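You operate a simulated robot arm through the tools that you are given. There is no shell and no other tool. Be economical: measure what you need, move in short steps, check, and stop when the job is done.

You are at the controls of a simulated robot arm. One attempt, no reset.

TASK
Leak test the bottle on the ring: grey mat if TIGHT, yellow mat if LEAK.
Fine: three strokes under the dome, the dome back where it stood.

The check looks at the end state, three seconds after you hand in, the way a careful person would. Anything else that was tipped, shoved, dropped, spilled or broken makes it a failure.

THE ROBOT
A 7-joint arm with a two-finger parallel gripper, fixed in place. Base frame: the origin is at the foot of the arm, x ahead of it, y to its left, z up; the work surface is at about z = 750. Units: mm, degrees, N and s.
With the tool pointing down near the work surface it reaches from about 300 to 680 mm from the base axis. Its first joint turns from -66.0 to 66.0 degrees. Payload 1.57 kg.
Tool frame: the origin (TCP) lies between the finger pads and is the grasp point; the fingertips stand 30 mm ahead of it; z points along the fingers, y is the line along which they close. Largest opening 110 mm; finger width 24, thickness 12; the body of the gripper, 48 by 112 mm, starts 78 mm behind the TCP.
Orientation is that of the tool frame in the base frame, as a unit quaternion [x, y, z, w]. With the fingers straight down and closing along the base's y, the tool's x points along the base's -x, its y along +y and its z along -z.

THE INTERFACE
- The arm moves only by the tool move_arm. Its argument "steps" is a list of rows, each a list of 3 entries, a list of its own where there are three numbers: the turn, a rotation vector about the tool's x, y, z in degrees, then the shift along the tool's x, y, z in mm, then the opening, from 0 (shut) to 1 (fully open). In form: [[[ax, ay, az], [dx, dy, dz], claw], ...]. A call has 1 to 8 rows; each row shifts and turns the commanded pose from where the row before left it, along the tool's axes as they then stand. Rows are played at 5 a second. More than 50 mm and 8.6 degrees between two rows, or a gripper value outside its range, and nothing of the call is played. A pose out of reach is approached as far as the arm can. The call stops where the force on the tool passes 40 N (or 10 N more than at its start, if that is more) or the arm is blocked; 0.2 s more then pass. The fingers move at their own pace (about 108 mm/s each) and stop on an object; they squeeze with about 28 N. The grip force told is the motor's: it shows also when the fingers shut on nothing. Time passes only in rows, and 0.2 s behind the last, so rows that do not move let the fingers close. The reply holds the time, the measured pose of the TCP, the force on the tool along the base axes, the opening and the grip force, in the units named above and with some noise.
- Cameras (640 x 400 px; columns grow to the right, rows downward): "scene" is fixed at [182.3, -419.8, 1391.3]; the picture's right is [0.47, -0.88, 0.00], its down [-0.60, -0.32, -0.73] and it looks along [0.64, 0.34, -0.69] (base axes); focal length 308 px, centre (320, 200). "wrist" rides on the gripper at [-36, 0, -80] in the tool frame; the picture's right is [0.00, -1.00, 0.00], its down [0.97, 0.00, -0.24] and it looks along [0.24, 0.00, 0.97] (tool axes); focal length 218 px, centre (320, 200).
- camera(camera): a new picture of that camera. No time passes.
- locate(camera, pixels): for up to 12 pixels [column, row] of the newest picture of that camera ("zoom" is the newest enlarged one), the place [x, y, z] in the base frame of the surface seen there, good to about 3 mm. No time passes.
- zoom(camera, box): a new picture of the part [left, top, right, bottom] of that camera's present view, enlarged. No time passes.
- job_done(): hands the job in; it is judged then, once.

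Go step by step. Measure first, check grasps and placings, and put right what went wrong. The budget is 80 turns and 34 pictures, counting those below and the enlarged ones. Unless the task says otherwise, let go and move clear before handing in, and close with one line.

The tools are called by a JSON object that holds its "op" and its "data". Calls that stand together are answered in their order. move_arm: Moves the arm, as the interface text tells. Its arguments: {"type":"object","properties":{"steps":{"type":"array"}},"required":["steps"]} The other tools are called the same way: camera (camera) takes a picture; locate (camera, pixels) gives the place of the surface under pixels of a picture; zoom (camera, box) takes an enlarged picture of a part of a camera's view; job_done () hands the job in.

At the start:

```text
time: 0.0
tcp_pos: [402.3, -203.1, 1150.6]
tool_rot: [0.0, 1.0, 0.001, 0.0]
contact_force: [0.2, 0.4, 0.6]
finger_gap: 110.0
grip_force: 0.2
```

scene: 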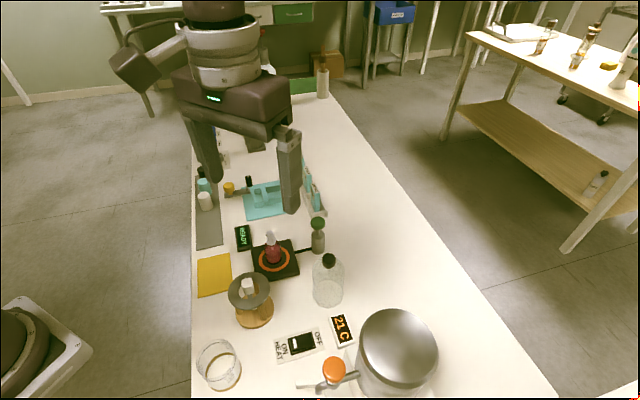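
wrist: 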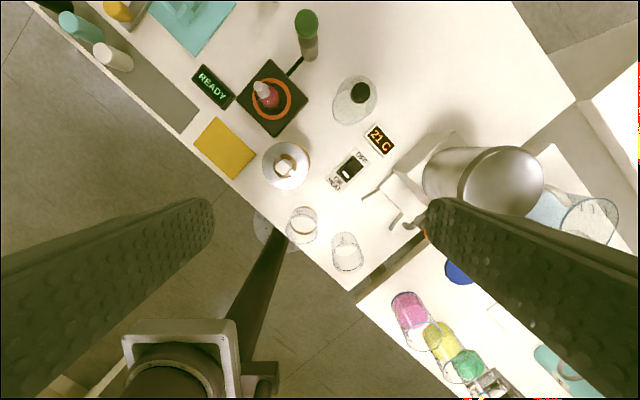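

The pictures show a black pad with an orange ring and a red bottle at about (272,250), a glass dome with a black knob at (328,280), a green-knobbed pump at (318,235), and a READY display. I'll zoom in on these before measuring.

{"op": "zoom", "data": {"camera": "scene", "box": [180, 160, 380, 320]}}

{"op": "locate", "data": {"camera": "scene", "pixels": [[272, 236], [272, 258], [328, 261], [328, 300], [318, 222], [318, 250], [213, 275], [208, 230], [242, 237], [298, 250], [310, 247], [204, 200]]}}

```text
2.50 times, centred on (280, 240) of scene
```

zoom: 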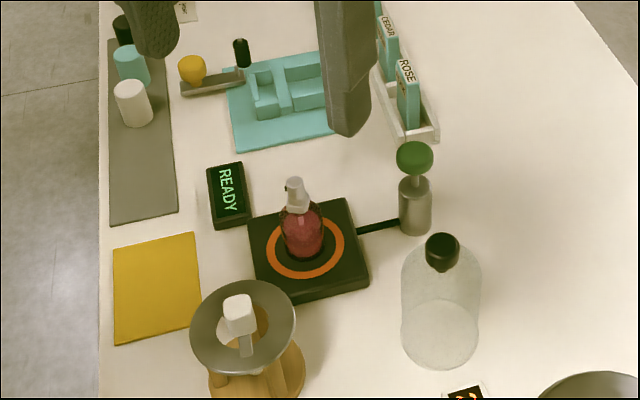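

```text
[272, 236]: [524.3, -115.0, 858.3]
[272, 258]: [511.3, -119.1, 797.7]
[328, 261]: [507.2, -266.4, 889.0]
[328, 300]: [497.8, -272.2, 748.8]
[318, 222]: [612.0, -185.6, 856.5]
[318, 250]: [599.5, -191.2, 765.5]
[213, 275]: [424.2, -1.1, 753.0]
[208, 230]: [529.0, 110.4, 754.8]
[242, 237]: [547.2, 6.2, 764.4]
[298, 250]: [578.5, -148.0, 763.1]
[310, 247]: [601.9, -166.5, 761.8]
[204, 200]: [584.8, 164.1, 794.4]
```

The grey mat already holds a black, a teal and a white object at its far end, and the dome knob tops out near z 889. I'll zoom in closer on the dome, pump and bottle to get their dimensions.

{"op": "zoom", "data": {"camera": "scene", "box": [250, 210, 350, 310]}}

{"op": "locate", "data": {"camera": "zoom", "pixels": [[310, 100], [310, 200]]}}

```text
4.00 times, centred on (300, 260) of scene
```

zoom: 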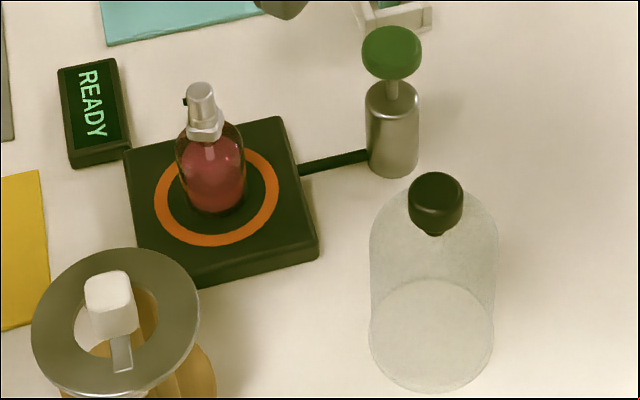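

```text
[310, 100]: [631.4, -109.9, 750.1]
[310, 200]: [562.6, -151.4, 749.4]
```

The enlarged view shows the knob with a narrow neck at (434,232), the ring, the bottle and the pump cap clearly. I'll measure points on each.

{"op": "locate", "data": {"camera": "zoom", "pixels": [[435, 183], [435, 210], [412, 200], [460, 200], [434, 233], [202, 88], [203, 118], [157, 200], [276, 200], [216, 155], [216, 239], [391, 40]]}}

{"op": "locate", "data": {"camera": "zoom", "pixels": [[370, 50], [415, 50], [391, 74], [392, 92], [370, 335], [492, 335], [432, 282], [432, 388], [130, 160], [278, 120], [315, 250], [190, 282]]}}

```text
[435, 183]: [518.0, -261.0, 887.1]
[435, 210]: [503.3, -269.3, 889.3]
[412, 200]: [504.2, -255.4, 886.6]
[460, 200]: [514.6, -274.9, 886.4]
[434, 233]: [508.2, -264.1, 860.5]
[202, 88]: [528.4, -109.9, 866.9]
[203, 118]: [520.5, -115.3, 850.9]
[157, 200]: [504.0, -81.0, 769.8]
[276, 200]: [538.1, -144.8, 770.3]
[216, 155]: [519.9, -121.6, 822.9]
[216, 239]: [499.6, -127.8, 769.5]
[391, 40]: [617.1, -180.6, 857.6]
```

```text
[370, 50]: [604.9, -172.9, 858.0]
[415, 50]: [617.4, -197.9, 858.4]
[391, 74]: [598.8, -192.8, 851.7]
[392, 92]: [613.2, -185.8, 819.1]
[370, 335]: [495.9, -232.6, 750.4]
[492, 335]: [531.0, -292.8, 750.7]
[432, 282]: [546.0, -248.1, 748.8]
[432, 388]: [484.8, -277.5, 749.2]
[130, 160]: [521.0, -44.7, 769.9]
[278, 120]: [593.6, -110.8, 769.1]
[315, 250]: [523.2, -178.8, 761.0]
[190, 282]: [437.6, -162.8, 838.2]
```

The dome base centre is about (512,-264) with its knob top at z 888 and glass top near 860. The ring centre is about (521,-113) at z 770, the bottle top is at 867, and the pump cap is about (610,-186,858). I'll move above the knob and check with the wrist camera.

{"op": "move_arm", "data": {"steps": [[[0, 0, 0], [-27, -15.5, 30], 0.7], [[0, 0, 0], [-27, -15.5, 30], 0.7], [[0, 0, 0], [-27, -15.5, 30], 0.7], [[0, 0, 0], [-27, -15.5, 30], 0.7], [[0, 0, 0], [0, 0, 40], 0.7], [[0, 0, 0], [0, 0, 0], 0.7]]}}

{"op": "camera", "data": {"camera": "wrist"}}

```text
time: 1.4
tcp_pos: [510.9, -265.7, 990.6]
tool_rot: [-0.001, 1.0, 0.001, -0.001]
contact_force: [-0.5, -0.6, -0.4]
finger_gap: 77.2
grip_force: 0.0
```

```text
29 pictures are left
```

wrist: 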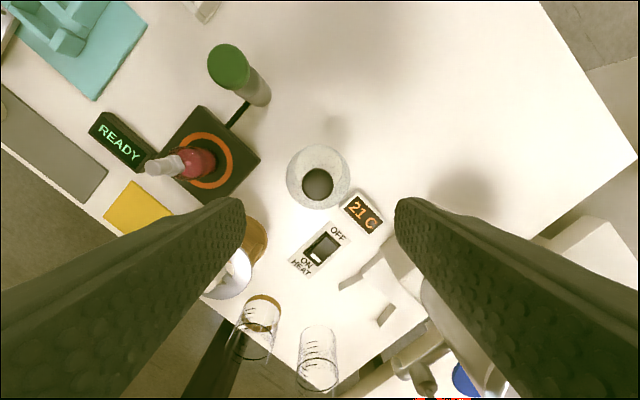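

The knob shows at (317,184) between the fingers. I'll measure its edges, the ring, the pump cap and the bottle from this viewpoint.

{"op": "locate", "data": {"camera": "wrist", "pixels": [[304, 184], [330, 184], [317, 172], [317, 196], [317, 184], [288, 180], [348, 180], [155, 168], [215, 133], [228, 173], [228, 66], [205, 162]]}}

{"op": "zoom", "data": {"camera": "wrist", "box": [130, 30, 290, 210]}}

```text
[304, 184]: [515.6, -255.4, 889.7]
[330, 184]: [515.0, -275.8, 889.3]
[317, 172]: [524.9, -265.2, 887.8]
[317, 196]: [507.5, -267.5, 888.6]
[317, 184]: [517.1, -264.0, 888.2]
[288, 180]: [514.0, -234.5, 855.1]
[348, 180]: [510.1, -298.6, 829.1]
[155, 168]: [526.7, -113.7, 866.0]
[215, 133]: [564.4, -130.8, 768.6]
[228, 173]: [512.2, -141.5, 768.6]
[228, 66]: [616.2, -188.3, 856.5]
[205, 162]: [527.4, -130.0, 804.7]
```

```text
2.22 times, centred on (210, 120) of wrist
```

zoom: 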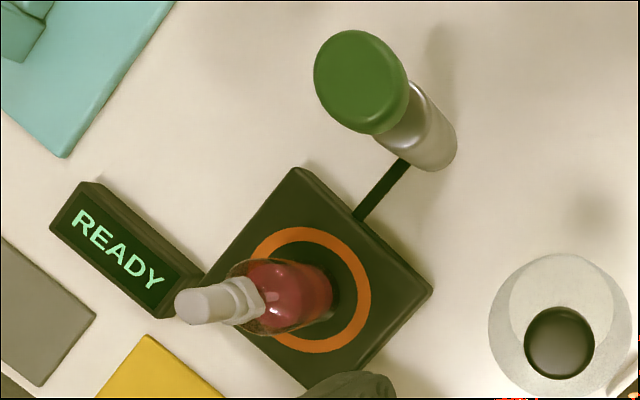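

The ring shows with its right edge near (371,295) in the enlarged view. I'll measure points round the ring and the platform corners to fix the centre, plus the pump cap rim.

{"op": "locate", "data": {"camera": "zoom", "pixels": [[366, 294], [300, 232], [316, 347], [258, 248], [352, 252], [354, 331], [299, 172], [428, 292], [316, 85], [405, 85], [360, 34], [365, 130]]}}

{"op": "locate", "data": {"camera": "zoom", "pixels": [[182, 305], [250, 305], [300, 295], [328, 295], [280, 265], [285, 328], [240, 285], [245, 322], [208, 300]]}}

```text
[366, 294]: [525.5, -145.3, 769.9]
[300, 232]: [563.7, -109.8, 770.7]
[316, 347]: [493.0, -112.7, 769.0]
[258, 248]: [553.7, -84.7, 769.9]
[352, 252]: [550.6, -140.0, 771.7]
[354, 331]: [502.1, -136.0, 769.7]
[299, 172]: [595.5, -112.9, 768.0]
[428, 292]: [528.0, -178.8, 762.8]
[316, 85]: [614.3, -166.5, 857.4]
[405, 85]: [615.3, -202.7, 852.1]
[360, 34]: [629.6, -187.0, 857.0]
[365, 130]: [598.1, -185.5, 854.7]
```

```text
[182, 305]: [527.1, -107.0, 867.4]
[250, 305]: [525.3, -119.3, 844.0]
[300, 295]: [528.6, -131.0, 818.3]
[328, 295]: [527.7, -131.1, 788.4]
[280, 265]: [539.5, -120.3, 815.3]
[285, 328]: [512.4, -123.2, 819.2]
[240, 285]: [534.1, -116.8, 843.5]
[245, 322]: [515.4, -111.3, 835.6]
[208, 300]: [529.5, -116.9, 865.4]
```

The ring centre works out at (528,-110) with radius about 36. The knob axis is about (515,-265), radius 13. I'll lower around the knob until the tips are at about z 866, then close.

{"op": "move_arm", "data": {"steps": [[[0, 0, 0], [-4, 1, 32], 0.6], [[0, 0, 0], [0, 0, 32], 0.6], [[0, 0, 0], [0, 0, 20], 0.6], [[0, 0, 0], [0, 0, 10.6], 0.6], [[0, 0, 0], [0, 0, 0], 0.1], [[0, 0, 0], [0, 0, 0], 0.1], [[0, 0, 0], [0, 0, 0], 0.1]]}}

{"op": "zoom", "data": {"camera": "scene", "box": [250, 210, 390, 310]}}

```text
time: 3.0
tcp_pos: [514.2, -264.8, 896.0]
tool_rot: [0.001, 1.0, -0.001, 0.0]
contact_force: [0.6, 0.2, -0.5]
finger_gap: 26.8
grip_force: 28.2
```

```text
4.00 times, centred on (320, 260) of scene
```

zoom: 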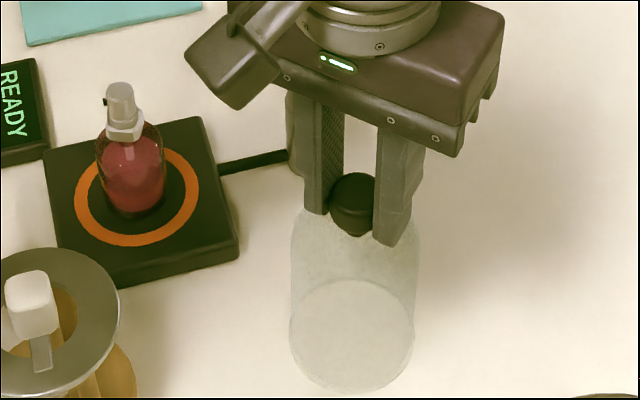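

The fingers hold the knob with a 26.8 mm gap at 28 N and the dome is still upright. I'll lift straight up by 145 mm.

{"op": "move_arm", "data": {"steps": [[[0, 0, 0], [0, 0, -10], 0.1], [[0, 0, 0], [0, 0, -25], 0.1], [[0, 0, 0], [0, 0, -35], 0.1], [[0, 0, 0], [0, 0, -35], 0.1], [[0, 0, 0], [0, 0, -30], 0.1], [[0, 0, 0], [0, 0, -15], 0.1], [[0, 0, 0], [0, 0, 0], 0.1]]}}

{"op": "camera", "data": {"camera": "scene"}}

```text
time: 4.6
tcp_pos: [515.0, -264.3, 1046.9]
tool_rot: [0.0, 1.0, 0.0, 0.0]
contact_force: [-0.4, 0.1, -1.9]
finger_gap: 26.8
grip_force: 27.9
```

```text
26 pictures are left
```

scene: 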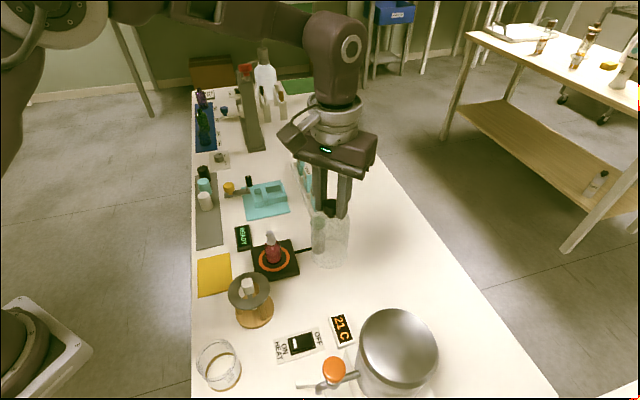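

The dome hangs straight with its bottom at about z 901, clear of the bottle top at 867. I'll carry it over the ring.

{"op": "move_arm", "data": {"steps": [[[0, 0, 0], [-2, 20, 0], 0.1], [[0, 0, 0], [-3, 37, 0], 0.1], [[0, 0, 0], [-3, 40, 0], 0.1], [[0, 0, 0], [-3, 37, 0], 0.1], [[0, 0, 0], [-2, 20, 0], 0.1], [[0, 0, 0], [0, 0, 0], 0.1], [[0, 0, 0], [0, 0, 0], 0.1]]}}

{"op": "zoom", "data": {"camera": "scene", "box": [210, 160, 340, 300]}}

{"op": "camera", "data": {"camera": "wrist"}}

```text
time: 6.2
tcp_pos: [527.2, -111.7, 1045.6]
tool_rot: [0.001, 1.0, 0.0, 0.0]
contact_force: [0.7, 0.0, 0.3]
finger_gap: 26.7
grip_force: 27.6
```

```text
2.86 times, centred on (275, 230) of scene
```

zoom: 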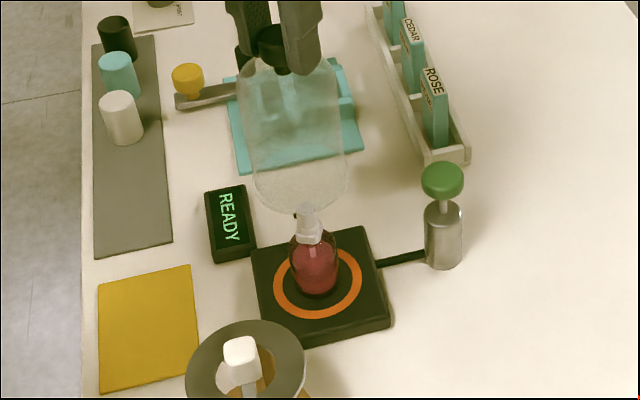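

```text
24 pictures are left
```

wrist: 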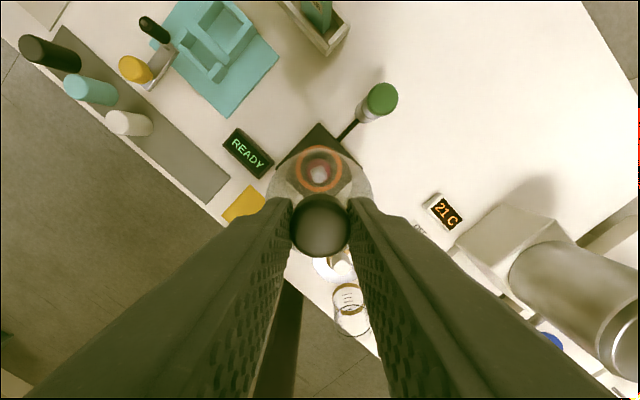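

The wrist view puts the ring at (319,169), which matches (527,-111), directly under the dome. I'll lower slowly to just above the seat.

{"op": "move_arm", "data": {"steps": [[[0, 0, 0], [0, 0, 15], 0.1], [[0, 0, 0], [0, 0, 25], 0.1], [[0, 0, 0], [0, 0, 25], 0.1], [[0, 0, 0], [0, 0, 25], 0.1], [[0, 0, 0], [0, 0, 20], 0.1], [[0, 0, 0], [0, 0, 12], 0.1], [[0, 0, 0], [0, 0, 0], 0.1]]}}

{"op": "zoom", "data": {"camera": "scene", "box": [220, 190, 320, 290]}}

```text
time: 7.8
tcp_pos: [527.7, -111.0, 923.5]
tool_rot: [0.0, 1.0, 0.0, 0.0]
contact_force: [-0.1, 0.4, -1.6]
finger_gap: 26.7
grip_force: 28.2
```

```text
4.00 times, centred on (270, 240) of scene
```

zoom: 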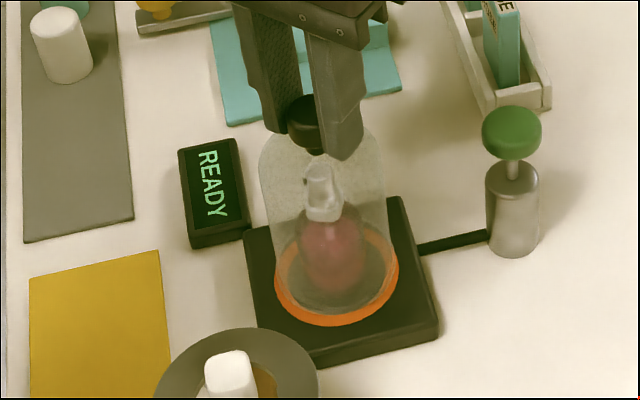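

The dome surrounds the bottle just above the ring, centred with the bottle untouched. I'll ease it down in small steps until the force shows a seat.

{"op": "move_arm", "data": {"steps": [[[0, 0, 0], [0, 0, 3], 0.1], [[0, 0, 0], [0, 0, 2], 0.1], [[0, 0, 0], [0, 0, 1], 0.1], [[0, 0, 0], [0, 0, 1], 0.1], [[0, 0, 0], [0, 0, 0], 0.1]]}}

```text
time: 9.0
tcp_pos: [527.7, -111.4, 918.8]
tool_rot: [0.0, 1.0, 0.0, 0.0]
contact_force: [0.3, -0.3, -0.3]
finger_gap: 26.5
grip_force: 28.2
```

The TCP stopped near z 918.8 and the hanging weight has mostly gone from the force reading. I'll go down a little more to confirm contact.

{"op": "move_arm", "data": {"steps": [[[0, 0, 0], [0, 0, 1], 0.1], [[0, 0, 0], [0, 0, 0], 0.1]]}}

{"op": "zoom", "data": {"camera": "scene", "box": [220, 190, 320, 290]}}

```text
time: 9.6
tcp_pos: [527.8, -111.5, 916.3]
tool_rot: [0.0, 1.0, -0.001, 0.0]
contact_force: [0.9, -1.0, -1.5]
finger_gap: 26.8
grip_force: 28.2
```

```text
4.00 times, centred on (270, 240) of scene
```

zoom: 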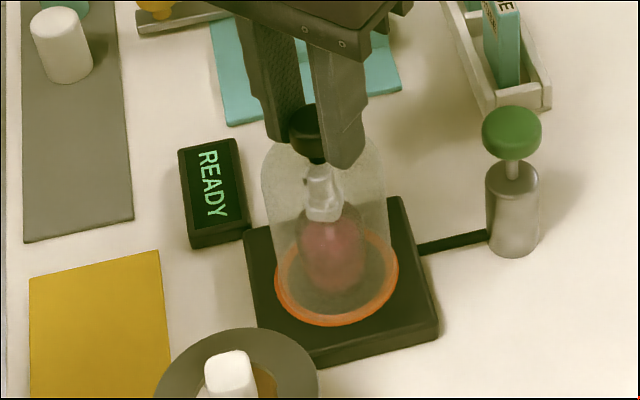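

The weight still hangs (fz about -1.5) and no contact force shows yet. I'll lower in 1 mm steps.

{"op": "move_arm", "data": {"steps": [[[0, 0, 0], [0, 0, 1], 0.1], [[0, 0, 0], [0, 0, 0], 0.1], [[0, 0, 0], [0, 0, 1], 0.1], [[0, 0, 0], [0, 0, 0], 0.1]]}}

```text
time: 10.6
tcp_pos: [527.4, -110.8, 914.8]
tool_rot: [0.0, 1.0, 0.0, 0.001]
contact_force: [-1.4, 7.1, 23.5]
finger_gap: 26.6
grip_force: 27.9
```

A contact force of 23 N says the dome is seated at TCP z of about 915. I'll relax slightly, open gently and rise.

{"op": "move_arm", "data": {"steps": [[[0, 0, 0], [0, 0, -0.7], 0.1], [[0, 0, 0], [0, 0, 0], 0.35], [[0, 0, 0], [0, 0, 0], 0.5], [[0, 0, 0], [0, 0, 0], 0.5], [[0, 0, 0], [0, 0, -20], 0.5], [[0, 0, 0], [0, 0, -40], 0.5], [[0, 0, 0], [0, 0, -20], 0.5]]}}

{"op": "zoom", "data": {"camera": "scene", "box": [220, 190, 320, 290]}}

```text
time: 12.2
tcp_pos: [525.8, -111.9, 996.5]
tool_rot: [0.0, 1.0, 0.0, 0.0]
contact_force: [-0.2, 1.0, 0.5]
finger_gap: 55.0
grip_force: 0.1
```

```text
4.00 times, centred on (270, 240) of scene
```

zoom: 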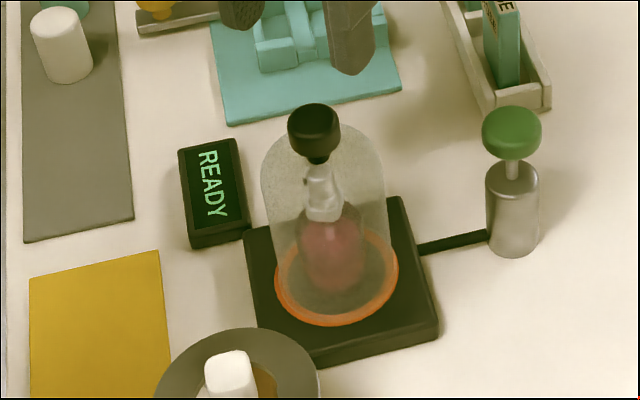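

The dome sits squarely on the ring and READY is still lit. I'll move over the pump cap at (614,-185) with the fingers shut.

{"op": "move_arm", "data": {"steps": [[[0, 0, 0], [-29, -24.5, 0], 0.0], [[0, 0, 0], [-29, -24.5, 0], 0.0], [[0, 0, 0], [-29, -24.5, 0], 0.0], [[0, 0, 0], [0, 0, 40], 0.0], [[0, 0, 0], [0, 0, 40], 0.0], [[0, 0, 0], [0, 0, 5], 0.0], [[0, 0, 0], [0, 0, 0], 0.0]]}}

{"op": "zoom", "data": {"camera": "scene", "box": [220, 170, 360, 290]}}

{"op": "camera", "data": {"camera": "wrist"}}

```text
time: 13.8
tcp_pos: [614.2, -184.5, 909.6]
tool_rot: [0.0, 1.0, 0.0, 0.0]
contact_force: [-0.6, -0.6, -0.2]
finger_gap: 0.0
grip_force: 21.7
```

```text
3.33 times, centred on (290, 230) of scene
```

zoom: 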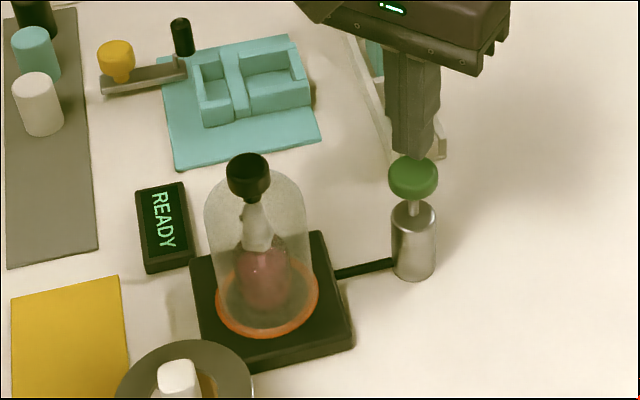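

```text
19 pictures are left
```

wrist: 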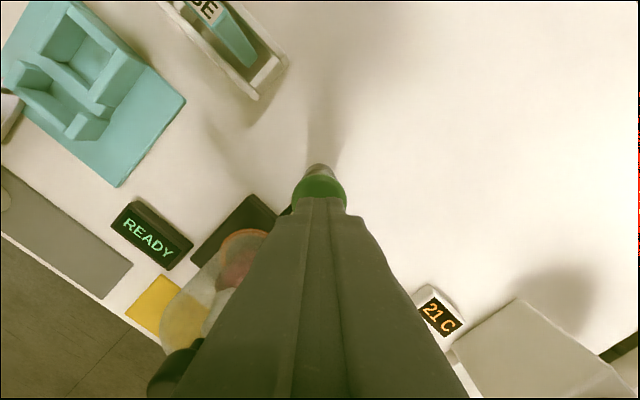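

The shut fingertips are centred above the green cap, with tips at about z 880 and the cap top at 858. I'll press slowly to learn the contact point and the stroke.

{"op": "move_arm", "data": {"steps": [[[0, 0, 0], [0, 0, 15], 0.0], [[0, 0, 0], [0, 0, 6], 0.0], [[0, 0, 0], [0, 0, 5], 0.0], [[0, 0, 0], [0, 0, 5], 0.0], [[0, 0, 0], [0, 0, 0], 0.0]]}}

```text
time: 15.0
tcp_pos: [614.3, -185.1, 879.1]
tool_rot: [0.0, 1.0, 0.0, -0.001]
contact_force: [-0.7, 0.4, 3.6]
finger_gap: 0.0
grip_force: 21.7
```

Force is 3.6 N with the cap pressed about 9 mm, so it is a light spring. I'll continue to the bottom stop in small steps.

{"op": "move_arm", "data": {"steps": [[[0, 0, 0], [0, 0, 4], 0.0], [[0, 0, 0], [0, 0, 4], 0.0], [[0, 0, 0], [0, 0, 3], 0.0], [[0, 0, 0], [0, 0, 2], 0.0], [[0, 0, 0], [0, 0, 2], 0.0], [[0, 0, 0], [0, 0, 0], 0.0]]}}

{"op": "zoom", "data": {"camera": "scene", "box": [220, 170, 360, 290]}}

```text
time: 16.4
tcp_pos: [613.3, -184.7, 866.0]
tool_rot: [-0.001, 1.0, 0.0, 0.002]
contact_force: [-7.3, 5.9, 36.8]
finger_gap: 0.0
grip_force: 21.5
```

```text
3.33 times, centred on (290, 230) of scene
```

zoom: 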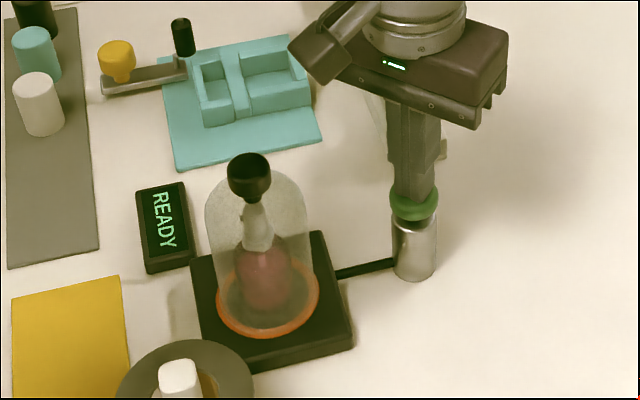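

The cap is at its bottom stop (37 N, TCP z about 866), a 22 mm stroke. I'll rise fully clear and look at the display and cap.

{"op": "move_arm", "data": {"steps": [[[0, 0, 0], [0, 0, -10], 0.0], [[0, 0, 0], [0, 0, -10], 0.0], [[0, 0, 0], [0, 0, -14], 0.0], [[0, 0, 0], [0, 0, 0], 0.0]]}}

{"op": "zoom", "data": {"camera": "scene", "box": [220, 170, 360, 290]}}

```text
time: 17.4
tcp_pos: [614.2, -185.3, 897.6]
tool_rot: [0.0, 1.0, 0.001, 0.0]
contact_force: [0.5, 0.4, -0.1]
finger_gap: 0.1
grip_force: 21.2
```

```text
3.33 times, centred on (290, 230) of scene
```

zoom: 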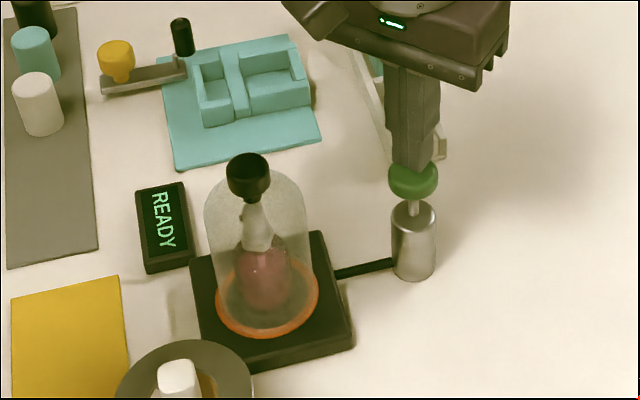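

The cap has sprung back up and the display still reads READY after one stroke. I'll make the second stroke to the same depth and rise again.

{"op": "move_arm", "data": {"steps": [[[0, 0, 0], [0, 0, 12], 0.0], [[0, 0, 0], [0, 0, 10], 0.0], [[0, 0, 0], [0, 0, 7], 0.0], [[0, 0, 0], [0, 0, 4], 0.0], [[0, 0, 0], [0, 0, 1], 0.0], [[0, 0, 0], [0, 0, 0], 0.0]]}}

{"op": "move_arm", "data": {"steps": [[[0, 0, 0], [0, 0, -10], 0.0], [[0, 0, 0], [0, 0, -10], 0.0], [[0, 0, 0], [0, 0, -14], 0.0], [[0, 0, 0], [0, 0, 0], 0.0]]}}

{"op": "zoom", "data": {"camera": "scene", "box": [220, 170, 360, 290]}}

```text
time: 18.8
tcp_pos: [614.7, -184.3, 865.9]
tool_rot: [0.0, 1.0, -0.001, 0.001]
contact_force: [-9.4, 4.4, 37.0]
finger_gap: 0.0
grip_force: 21.2
```

```text
time: 19.8
tcp_pos: [613.9, -184.0, 897.6]
tool_rot: [0.0, 1.0, 0.0, 0.0]
contact_force: [1.6, 0.7, 0.0]
finger_gap: 0.0
grip_force: 21.0
```

```text
3.33 times, centred on (290, 230) of scene
```

zoom: 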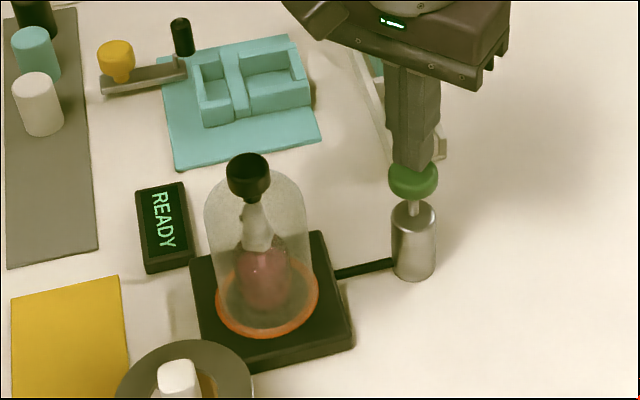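

The second stroke reached the stop at 37 N and the cap is back up, with the display still READY. Now the third stroke.

{"op": "move_arm", "data": {"steps": [[[0, 0, 0], [0, 0, 12], 0.0], [[0, 0, 0], [0, 0, 10], 0.0], [[0, 0, 0], [0, 0, 7], 0.0], [[0, 0, 0], [0, 0, 4], 0.0], [[0, 0, 0], [0, 0, 1], 0.0], [[0, 0, 0], [0, 0, 0], 0.0]]}}

{"op": "move_arm", "data": {"steps": [[[0, 0, 0], [0, 0, -10], 0.0], [[0, 0, 0], [0, 0, -10], 0.0], [[0, 0, 0], [0, 0, -14], 0.0], [[0, 0, 0], [0, 0, -30], 0.0], [[0, 0, 0], [0, 0, -40], 0.0], [[0, 0, 0], [0, 0, 0], 0.0]]}}

{"op": "zoom", "data": {"camera": "scene", "box": [220, 170, 360, 290]}}

```text
time: 21.2
tcp_pos: [614.0, -184.5, 865.5]
tool_rot: [-0.001, 1.0, -0.001, 0.002]
contact_force: [-7.6, 1.6, 38.1]
finger_gap: 0.2
grip_force: 21.4
```

```text
time: 22.6
tcp_pos: [614.7, -184.1, 969.5]
tool_rot: [0.0, 1.0, 0.0, 0.0]
contact_force: [0.7, 0.0, -0.4]
finger_gap: 0.1
grip_force: 21.1
```

```text
3.33 times, centred on (290, 230) of scene
```

zoom: 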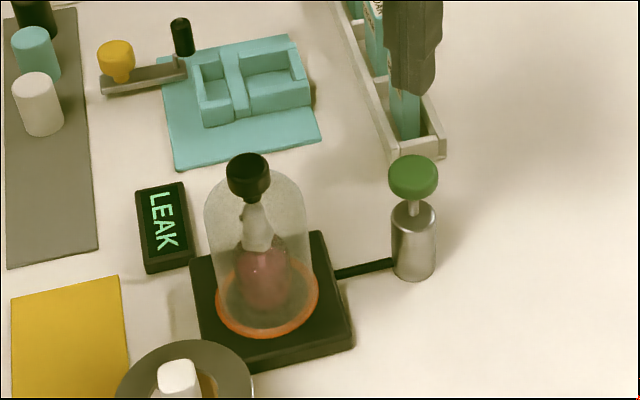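

The display now reads LEAK, so the bottle belongs on the yellow mat. First I'll go back above the dome knob with the gripper open.

{"op": "move_arm", "data": {"steps": [[[0, 0, 0], [0, 0, -27], 0.0], [[0, 0, 0], [29, 24.5, 0], 0.3], [[0, 0, 0], [29, 24.5, 0], 0.55], [[0, 0, 0], [29, 24.5, 0], 0.55], [[0, 0, 0], [0, 0, 0], 0.55]]}}

{"op": "camera", "data": {"camera": "wrist"}}

```text
time: 23.8
tcp_pos: [525.8, -111.0, 995.6]
tool_rot: [0.0, 1.0, -0.001, 0.001]
contact_force: [-0.4, 0.3, 1.2]
finger_gap: 60.4
grip_force: 0.0
```

```text
14 pictures are left
```

wrist: 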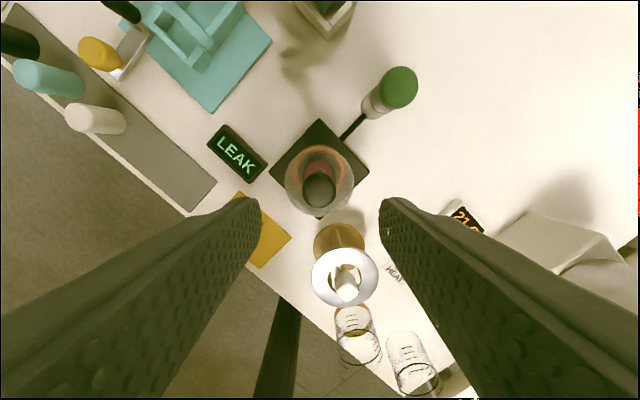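

LEAK holds, and the knob is at (319,190), centred between the fingers. I'll lower onto it by the same amount as before and grip.

{"op": "move_arm", "data": {"steps": [[[0, 0, 0], [0, 0, 30], 0.55], [[0, 0, 0], [0, 0, 30], 0.55], [[0, 0, 0], [0, 0, 15], 0.55], [[0, 0, 0], [0, 0, 5], 0.55], [[0, 0, 0], [0, 0, 0], 0.1], [[0, 0, 0], [0, 0, 0], 0.1], [[0, 0, 0], [0, 0, 0], 0.1]]}}

```text
time: 25.4
tcp_pos: [527.2, -110.1, 915.1]
tool_rot: [0.001, 1.0, 0.0, 0.0]
contact_force: [0.1, 0.6, -0.1]
finger_gap: 26.6
grip_force: 28.1
```

The knob is gripped again with a 26.6 mm gap at 28 N. I'll lift straight up 131 mm.

{"op": "move_arm", "data": {"steps": [[[0, 0, 0], [0, 0, -6], 0.1], [[0, 0, 0], [0, 0, -15], 0.1], [[0, 0, 0], [0, 0, -25], 0.1], [[0, 0, 0], [0, 0, -30], 0.1], [[0, 0, 0], [0, 0, -30], 0.1], [[0, 0, 0], [0, 0, -25], 0.1], [[0, 0, 0], [0, 0, 0], 0.1]]}}

{"op": "zoom", "data": {"camera": "scene", "box": [210, 160, 340, 300]}}

```text
time: 27.0
tcp_pos: [528.3, -111.8, 1046.0]
tool_rot: [-0.001, 1.0, 0.0, 0.0]
contact_force: [-0.1, -0.9, -1.0]
finger_gap: 26.6
grip_force: 28.8
```

```text
2.86 times, centred on (275, 230) of scene
```

zoom: 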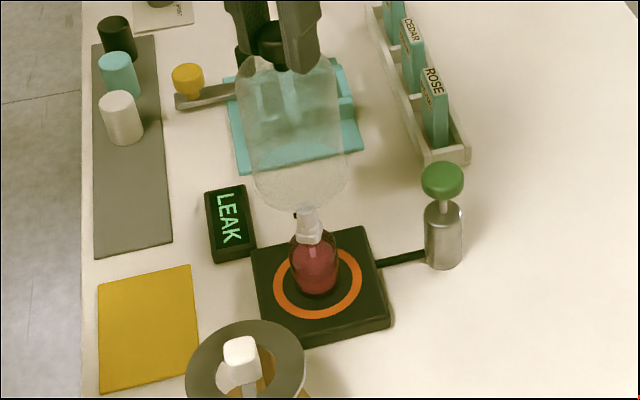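

The dome hangs clear and the bottle was left standing. I'll carry the dome back along the same path to its old spot.

{"op": "move_arm", "data": {"steps": [[[0, 0, 0], [2, -20, 0], 0.1], [[0, 0, 0], [3, -37, 0], 0.1], [[0, 0, 0], [3, -40, 0], 0.1], [[0, 0, 0], [3, -37, 0], 0.1], [[0, 0, 0], [2, -20, 0], 0.1], [[0, 0, 0], [0, 0, 0], 0.1]]}}

{"op": "move_arm", "data": {"steps": [[[0, 0, 0], [0, 0, 25], 0.1], [[0, 0, 0], [0, 0, 35], 0.1], [[0, 0, 0], [0, 0, 35], 0.1], [[0, 0, 0], [0, 0, 30], 0.1], [[0, 0, 0], [0, 0, 18], 0.1], [[0, 0, 0], [0, 0, 4], 0.1], [[0, 0, 0], [0, 0, 0], 0.1]]}}

```text
time: 28.4
tcp_pos: [515.0, -264.9, 1046.6]
tool_rot: [0.0, 1.0, 0.001, -0.001]
contact_force: [0.2, -0.2, -0.7]
finger_gap: 26.7
grip_force: 27.9
```

```text
time: 30.0
tcp_pos: [514.3, -263.8, 898.6]
tool_rot: [-0.001, 1.0, 0.0, 0.0]
contact_force: [-0.5, 0.8, -1.6]
finger_gap: 26.6
grip_force: 28.3
```

The dome is back at (514.5,-264.5) and a few millimetres above the table. I'll ease it down in 1 mm steps until it touches.

{"op": "move_arm", "data": {"steps": [[[0, 0, 0], [0, 0, 1], 0.1], [[0, 0, 0], [0, 0, 1], 0.1], [[0, 0, 0], [0, 0, 1], 0.1], [[0, 0, 0], [0, 0, 0], 0.1]]}}

```text
time: 31.0
tcp_pos: [515.0, -264.6, 896.1]
tool_rot: [0.0, 1.0, 0.001, 0.0]
contact_force: [0.2, -0.3, 0.2]
finger_gap: 26.8
grip_force: 27.6
```

There is no clear contact yet at z 896, so I'll take one more fine step.

{"op": "move_arm", "data": {"steps": [[[0, 0, 0], [0, 0, 0.7], 0.1], [[0, 0, 0], [0, 0, 0], 0.1], [[0, 0, 0], [0, 0, 0.7], 0.1], [[0, 0, 0], [0, 0, 0], 0.1]]}}

```text
time: 32.0
tcp_pos: [514.4, -265.2, 895.2]
tool_rot: [0.0, 1.0, -0.001, 0.0]
contact_force: [-0.6, 2.0, 6.0]
finger_gap: 26.7
grip_force: 28.2
```

The 6 N contact shows the dome is standing on the table. I'll open, rise, and check it.

{"op": "move_arm", "data": {"steps": [[[0, 0, 0], [0, 0, 0], 0.35], [[0, 0, 0], [0, 0, 0], 0.5], [[0, 0, 0], [0, 0, 0], 0.5], [[0, 0, 0], [0, 0, -20], 0.5], [[0, 0, 0], [0, 0, -45], 0.5], [[0, 0, 0], [0, 0, -45], 0.5], [[0, 0, 0], [0, 0, 0], 0.6]]}}

{"op": "zoom", "data": {"camera": "scene", "box": [250, 210, 350, 310]}}

{"op": "locate", "data": {"camera": "zoom", "pixels": [[435, 183], [412, 200], [460, 200], [202, 88], [185, 102], [203, 100], [205, 185], [180, 160], [243, 160]]}}

```text
time: 33.6
tcp_pos: [514.1, -265.6, 1005.6]
tool_rot: [0.0, 1.0, 0.0, 0.001]
contact_force: [0.1, -0.4, -0.8]
finger_gap: 66.1
grip_force: 0.0
```

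```text
4.00 times, centred on (300, 260) of scene
```

zoom: 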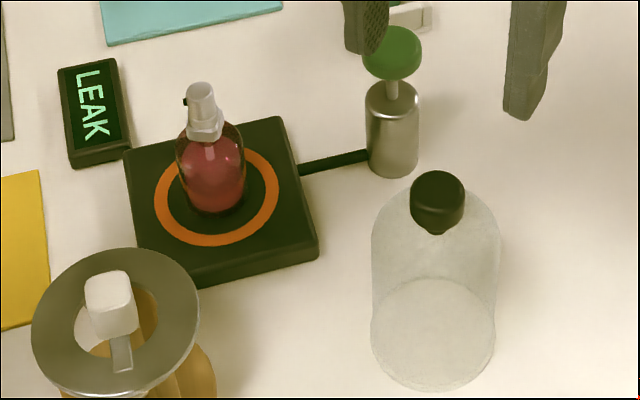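

```text
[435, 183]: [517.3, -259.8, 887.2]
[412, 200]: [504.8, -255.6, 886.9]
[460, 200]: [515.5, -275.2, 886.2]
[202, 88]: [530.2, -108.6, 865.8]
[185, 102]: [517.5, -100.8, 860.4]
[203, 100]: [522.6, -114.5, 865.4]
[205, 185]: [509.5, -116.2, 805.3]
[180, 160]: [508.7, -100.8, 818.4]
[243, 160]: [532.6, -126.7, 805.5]
```

The dome is back within about 1 mm of its first readings, and LEAK still shows. Next I'll move above the bottle and look from the wrist.

{"op": "move_arm", "data": {"steps": [[[0, 0, 0], [-3, 38, 0], 0.7], [[0, 0, 0], [-3, 38, 0], 0.7], [[0, 0, 0], [-3, 38, 0], 0.7], [[0, 0, 0], [-3, 38, 0], 0.7], [[0, 0, 0], [0, 0, 35], 0.7], [[0, 0, 0], [0, 0, 0], 0.7]]}}

{"op": "camera", "data": {"camera": "wrist"}}

```text
time: 35.0
tcp_pos: [526.9, -113.4, 970.8]
tool_rot: [0.0, 1.0, 0.0, 0.0]
contact_force: [0.3, 0.0, -0.1]
finger_gap: 77.0
grip_force: 0.1
```

```text
11 pictures are left
```

wrist: 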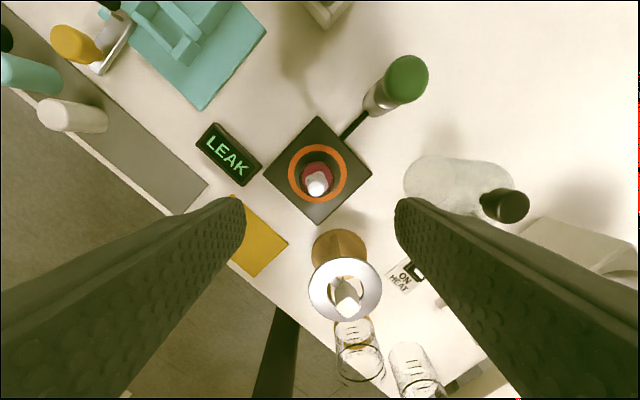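

The bottle is centred below at (317,183). I'll locate its body edges and the yellow mat corners from here.

{"op": "locate", "data": {"camera": "wrist", "pixels": [[310, 183], [325, 183], [317, 176], [317, 190], [302, 175], [333, 175], [317, 164], [286, 243], [257, 274], [245, 207], [345, 305], [345, 262]]}}

{"op": "locate", "data": {"camera": "scene", "pixels": [[197, 260], [228, 254], [232, 290], [199, 296], [214, 275], [250, 282], [267, 290]]}}

```text
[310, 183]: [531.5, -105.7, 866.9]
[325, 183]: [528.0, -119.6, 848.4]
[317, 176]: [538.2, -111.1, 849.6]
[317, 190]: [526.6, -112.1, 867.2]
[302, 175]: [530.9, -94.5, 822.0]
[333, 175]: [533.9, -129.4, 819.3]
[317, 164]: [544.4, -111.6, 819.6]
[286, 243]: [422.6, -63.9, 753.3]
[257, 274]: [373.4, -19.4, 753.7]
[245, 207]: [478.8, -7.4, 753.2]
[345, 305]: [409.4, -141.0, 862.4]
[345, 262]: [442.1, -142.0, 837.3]
```

```text
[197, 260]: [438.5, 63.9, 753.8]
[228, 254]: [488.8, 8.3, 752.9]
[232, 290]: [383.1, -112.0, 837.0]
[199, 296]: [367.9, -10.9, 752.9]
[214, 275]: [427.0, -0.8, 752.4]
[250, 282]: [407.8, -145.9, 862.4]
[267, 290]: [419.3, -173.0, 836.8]
```

The bottle axis is (527,-112), body diameter about 35. The yellow mat centre is (430,-1) and its top z is 752. I'll lower around the body to TCP z 808 and grip it.

{"op": "move_arm", "data": {"steps": [[[0, 0, 0], [0, 0.6, 40], 0.7], [[0, 0, 0], [0, 0, 40], 0.7], [[0, 0, 0], [0, 0, 40], 0.7], [[0, 0, 0], [0, 0, 28], 0.7], [[0, 0, 0], [0, 0, 14], 0.7], [[0, 0, 0], [0, 0, 0], 0.7]]}}

{"op": "zoom", "data": {"camera": "scene", "box": [220, 190, 320, 290]}}

```text
time: 36.4
tcp_pos: [525.8, -112.7, 808.7]
tool_rot: [0.0, 1.0, 0.0, 0.0]
contact_force: [-0.8, -0.3, 0.4]
finger_gap: 77.1
grip_force: 0.1
```

```text
4.00 times, centred on (270, 240) of scene
```

zoom: 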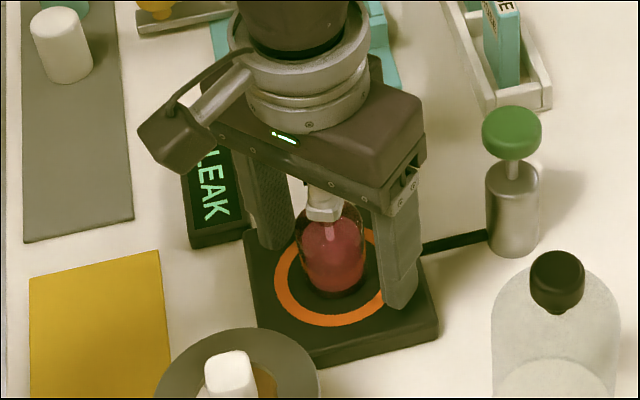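

The fingers straddle the bottle evenly and clear of the dome and pump. I'll close in stages.

{"op": "move_arm", "data": {"steps": [[[0, 0, 0], [0, 0, 0], 0.4], [[0, 0, 0], [0, 0, 0], 0.25], [[0, 0, 0], [0, 0, 0], 0.25], [[0, 0, 0], [0, 0, 0], 0.2], [[0, 0, 0], [0, 0, 0], 0.2]]}}

```text
time: 37.6
tcp_pos: [526.4, -113.2, 809.9]
tool_rot: [0.001, 1.0, 0.0, 0.0]
contact_force: [-0.7, -0.2, 0.2]
finger_gap: 40.2
grip_force: 28.0
```

The body is held with a 40.2 mm gap at 28 N. I'll lift it gently by 100 mm.

{"op": "move_arm", "data": {"steps": [[[0, 0, 0], [0, 0, -8], 0.2], [[0, 0, 0], [0, 0, -20], 0.2], [[0, 0, 0], [0, 0, -30], 0.2], [[0, 0, 0], [0, 0, -27], 0.2], [[0, 0, 0], [0, 0, -15], 0.2], [[0, 0, 0], [0, 0, 0], 0.2]]}}

{"op": "zoom", "data": {"camera": "scene", "box": [190, 150, 350, 310]}}

```text
time: 39.0
tcp_pos: [525.5, -112.0, 908.2]
tool_rot: [0.0, 1.0, 0.0, 0.0]
contact_force: [-0.2, 0.2, -0.9]
finger_gap: 40.1
grip_force: 27.6
```

```text
2.50 times, centred on (270, 230) of scene
```

zoom: 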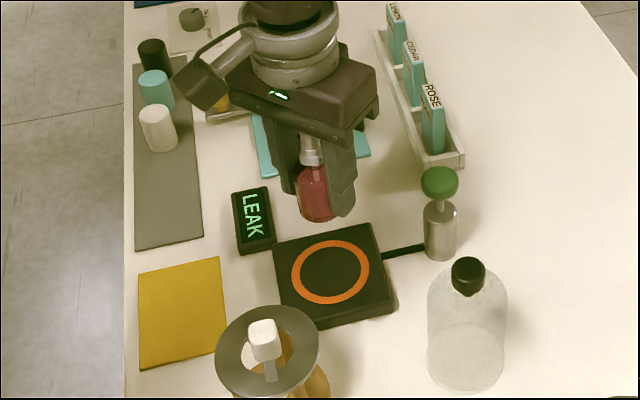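

The bottle is lifted upright with its bottom at about z 869, and the dome and pump are undisturbed. I'll carry it over the mat centre.

{"op": "move_arm", "data": {"steps": [[[0, 0, 0], [8, 15, 0], 0.2], [[0, 0, 0], [22, 28, 0], 0.2], [[0, 0, 0], [26, 28, 0], 0.2], [[0, 0, 0], [24, 26, 0], 0.2], [[0, 0, 0], [16, 14, 0], 0.2], [[0, 0, 0], [0, 0, 0], 0.2]]}}

{"op": "move_arm", "data": {"steps": [[[0, 0, 0], [0, 0, 25], 0.2], [[0, 0, 0], [0, 0, 35], 0.2], [[0, 0, 0], [0, 0, 30], 0.2], [[0, 0, 0], [0, 0, 18], 0.2], [[0, 0, 0], [0, 0, 5], 0.2], [[0, 0, 0], [0, 0, 0], 0.2]]}}

{"op": "zoom", "data": {"camera": "scene", "box": [170, 190, 290, 310]}}

```text
time: 40.4
tcp_pos: [428.8, -1.7, 908.3]
tool_rot: [-0.001, 1.0, 0.0, 0.0]
contact_force: [0.4, -0.3, -1.5]
finger_gap: 40.3
grip_force: 27.7
```

```text
time: 41.8
tcp_pos: [429.2, -1.4, 796.0]
tool_rot: [0.0, 1.0, 0.0, 0.0]
contact_force: [-0.3, 1.3, 3.6]
finger_gap: 40.2
grip_force: 27.8
```

```text
3.33 times, centred on (230, 250) of scene
```

zoom: 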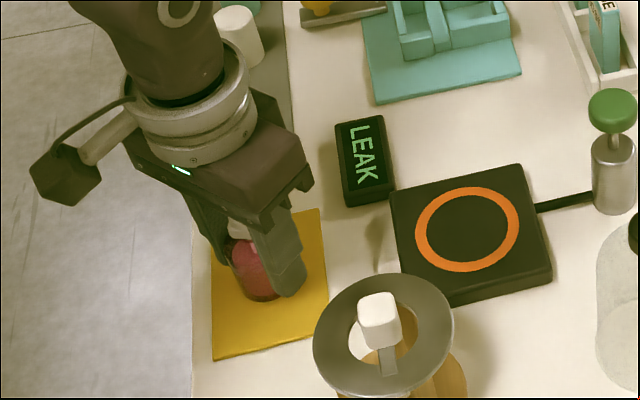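

The force has turned to +3.6 N at TCP z 796, so the bottle is just touching. A small extra step should confirm.

{"op": "move_arm", "data": {"steps": [[[0, 0, 0], [0, 0, 0.7], 0.2], [[0, 0, 0], [0, 0, 0], 0.2], [[0, 0, 0], [0, 0, 0], 0.2]]}}

```text
time: 42.6
tcp_pos: [429.3, -1.4, 793.8]
tool_rot: [0.0, 1.0, 0.0, -0.001]
contact_force: [-0.2, -0.1, -0.4]
finger_gap: 40.1
grip_force: 28.0
```

The force has gone back to about zero, so contact isn't made yet. I'll continue down in 0.7 mm steps.

{"op": "move_arm", "data": {"steps": [[[0, 0, 0], [0, 0, 0.7], 0.2], [[0, 0, 0], [0, 0, 0], 0.2], [[0, 0, 0], [0, 0, 0.7], 0.2], [[0, 0, 0], [0, 0, 0], 0.2], [[0, 0, 0], [0, 0, 0], 0.2]]}}

```text
time: 43.8
tcp_pos: [430.0, -1.6, 791.9]
tool_rot: [0.0, 1.0, 0.0, 0.0]
contact_force: [-0.6, -0.9, -0.2]
finger_gap: 40.3
grip_force: 28.2
```

Still no contact at z 792. I'll take two more fine steps.

{"op": "move_arm", "data": {"steps": [[[0, 0, 0], [0, 0, 0.7], 0.2], [[0, 0, 0], [0, 0, 0], 0.2], [[0, 0, 0], [0, 0, 0.7], 0.2], [[0, 0, 0], [0, 0, 0], 0.2], [[0, 0, 0], [0, 0, 0], 0.2]]}}

```text
time: 45.0
tcp_pos: [431.2, -2.4, 790.5]
tool_rot: [0.0, 1.0, 0.0, 0.0]
contact_force: [-0.9, 0.1, -0.2]
finger_gap: 40.1
grip_force: 27.6
```

The force is still about zero at z 790.5, so I'll keep stepping down.

{"op": "move_arm", "data": {"steps": [[[0, 0, 0], [0, 0, 0.7], 0.2], [[0, 0, 0], [0, 0, 0], 0.2], [[0, 0, 0], [0, 0, 0.7], 0.2], [[0, 0, 0], [0, 0, 0], 0.2], [[0, 0, 0], [0, 0, 0], 0.2]]}}

{"op": "zoom", "data": {"camera": "scene", "box": [190, 230, 250, 300]}}

```text
time: 46.2
tcp_pos: [429.3, -2.3, 789.9]
tool_rot: [0.001, 1.0, -0.001, -0.001]
contact_force: [0.9, 0.5, -0.4]
finger_gap: 40.0
grip_force: 28.2
```

```text
5.71 times, centred on (220, 265) of scene
```

zoom: 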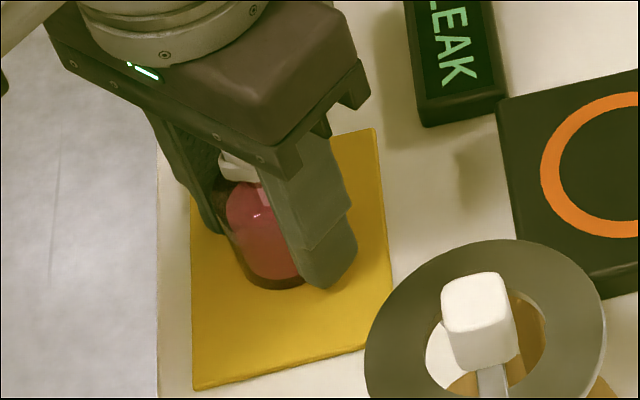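

The bottle looks almost on the mat, but there is no reaction force yet. I'll make three more fine steps.

{"op": "move_arm", "data": {"steps": [[[0, 0, 0], [0, 0, 0.7], 0.2], [[0, 0, 0], [0, 0, 0], 0.2], [[0, 0, 0], [0, 0, 0.6], 0.2], [[0, 0, 0], [0, 0, 0], 0.2], [[0, 0, 0], [0, 0, 0], 0.2]]}}

```text
time: 47.4
tcp_pos: [430.3, -0.9, 789.1]
tool_rot: [-0.001, 1.0, -0.001, 0.001]
contact_force: [-0.4, 0.8, -1.4]
finger_gap: 40.1
grip_force: 27.7
```

There is still only the hanging weight, so I'll continue carefully.

{"op": "move_arm", "data": {"steps": [[[0, 0, 0], [0, 0, 0.6], 0.2], [[0, 0, 0], [0, 0, 0], 0.2], [[0, 0, 0], [0, 0, 0.6], 0.2], [[0, 0, 0], [0, 0, 0], 0.2], [[0, 0, 0], [0, 0, 0], 0.2]]}}

```text
time: 48.6
tcp_pos: [431.1, -1.4, 787.3]
tool_rot: [0.0, 1.0, -0.001, 0.001]
contact_force: [-0.8, 4.6, 3.5]
finger_gap: 40.5
grip_force: 27.9
```

The reading now shows 3.5 N up and 4.6 N sideways. I'll hold still to see whether the contact persists.

{"op": "move_arm", "data": {"steps": [[[0, 0, 0], [0, 0, 0.3], 0.2], [[0, 0, 0], [0, 0, 0], 0.2]]}}

```text
time: 49.2
tcp_pos: [430.6, -0.9, 788.3]
tool_rot: [0.0, 1.0, 0.0, 0.001]
contact_force: [-0.1, 0.5, 0.6]
finger_gap: 40.6
grip_force: 28.0
```

The force is near zero, but the weight no longer shows and the gap changed slightly. I'll do one more half-millimetre check.

{"op": "move_arm", "data": {"steps": [[[0, 0, 0], [0, 0, 0.5], 0.2], [[0, 0, 0], [0, 0, 0], 0.2], [[0, 0, 0], [0, 0, 0], 0.2]]}}

{"op": "zoom", "data": {"camera": "scene", "box": [190, 230, 250, 300]}}

```text
time: 50.0
tcp_pos: [430.9, -1.4, 785.9]
tool_rot: [0.0, 1.0, 0.0, 0.0]
contact_force: [1.3, -2.2, 0.5]
finger_gap: 40.4
grip_force: 28.3
```

```text
5.71 times, centred on (220, 265) of scene
```

zoom: 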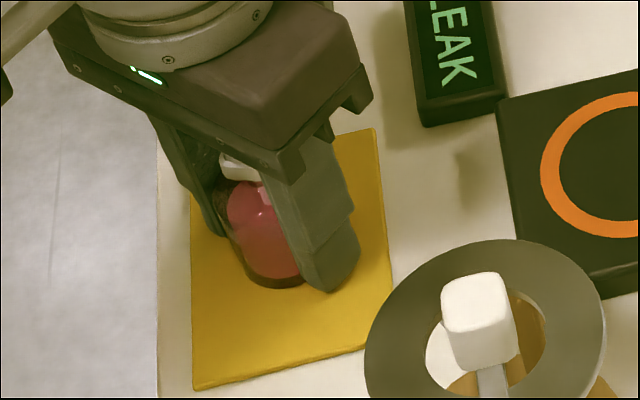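

The hand has come down but the bottle base stayed at row 287, so the bottle stands on the mat and is sliding slightly in the grip. I'll open evenly, wait, then rise.

{"op": "move_arm", "data": {"steps": [[[0, 0, 0], [0, 0, 0], 0.42], [[0, 0, 0], [0, 0, 0], 0.6], [[0, 0, 0], [0, 0, 0], 0.65], [[0, 0, 0], [0, 0, -20], 0.65], [[0, 0, 0], [0, 0, -40], 0.65], [[0, 0, 0], [0, 0, -45], 0.65], [[0, 0, 0], [0, 0, -45], 0.65], [[0, 0, 0], [0, 0, -45], 0.65]]}}

{"op": "camera", "data": {"camera": "wrist"}}

{"op": "zoom", "data": {"camera": "scene", "box": [180, 180, 360, 320]}}

```text
time: 51.8
tcp_pos: [429.4, -1.4, 982.0]
tool_rot: [0.001, 1.0, 0.0, 0.0]
contact_force: [0.3, 0.4, 0.2]
finger_gap: 71.2
grip_force: 0.1
```

```text
5 pictures are left
```

wrist: 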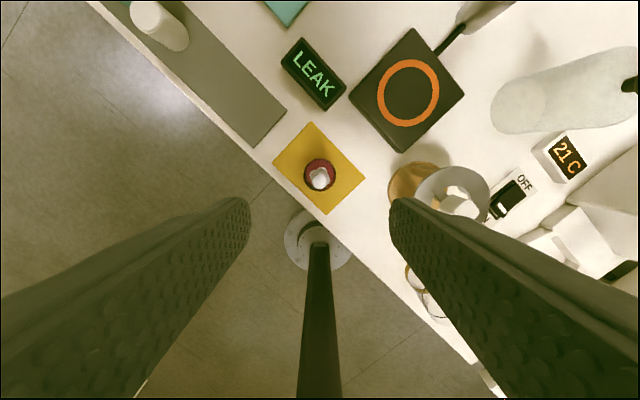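

```text
2.86 times, centred on (270, 250) of scene
```

zoom: 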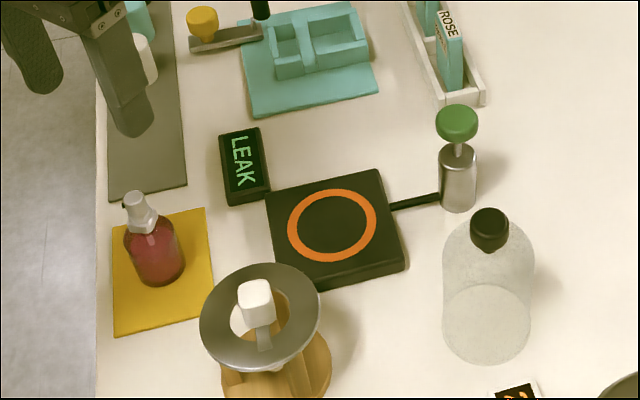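

The bottle stands upright inside the yellow mat. The dome is back on its spot, the pump cap is up, nothing else has moved, and the gripper is clear, so I'm handing in.

{"op": "job_done", "data": {}}

```text
The job is handed in.
```

The bottle tested LEAK after three full strokes under the dome. It now stands upright on the yellow mat, and the dome is back within about 1 mm of where it stood.
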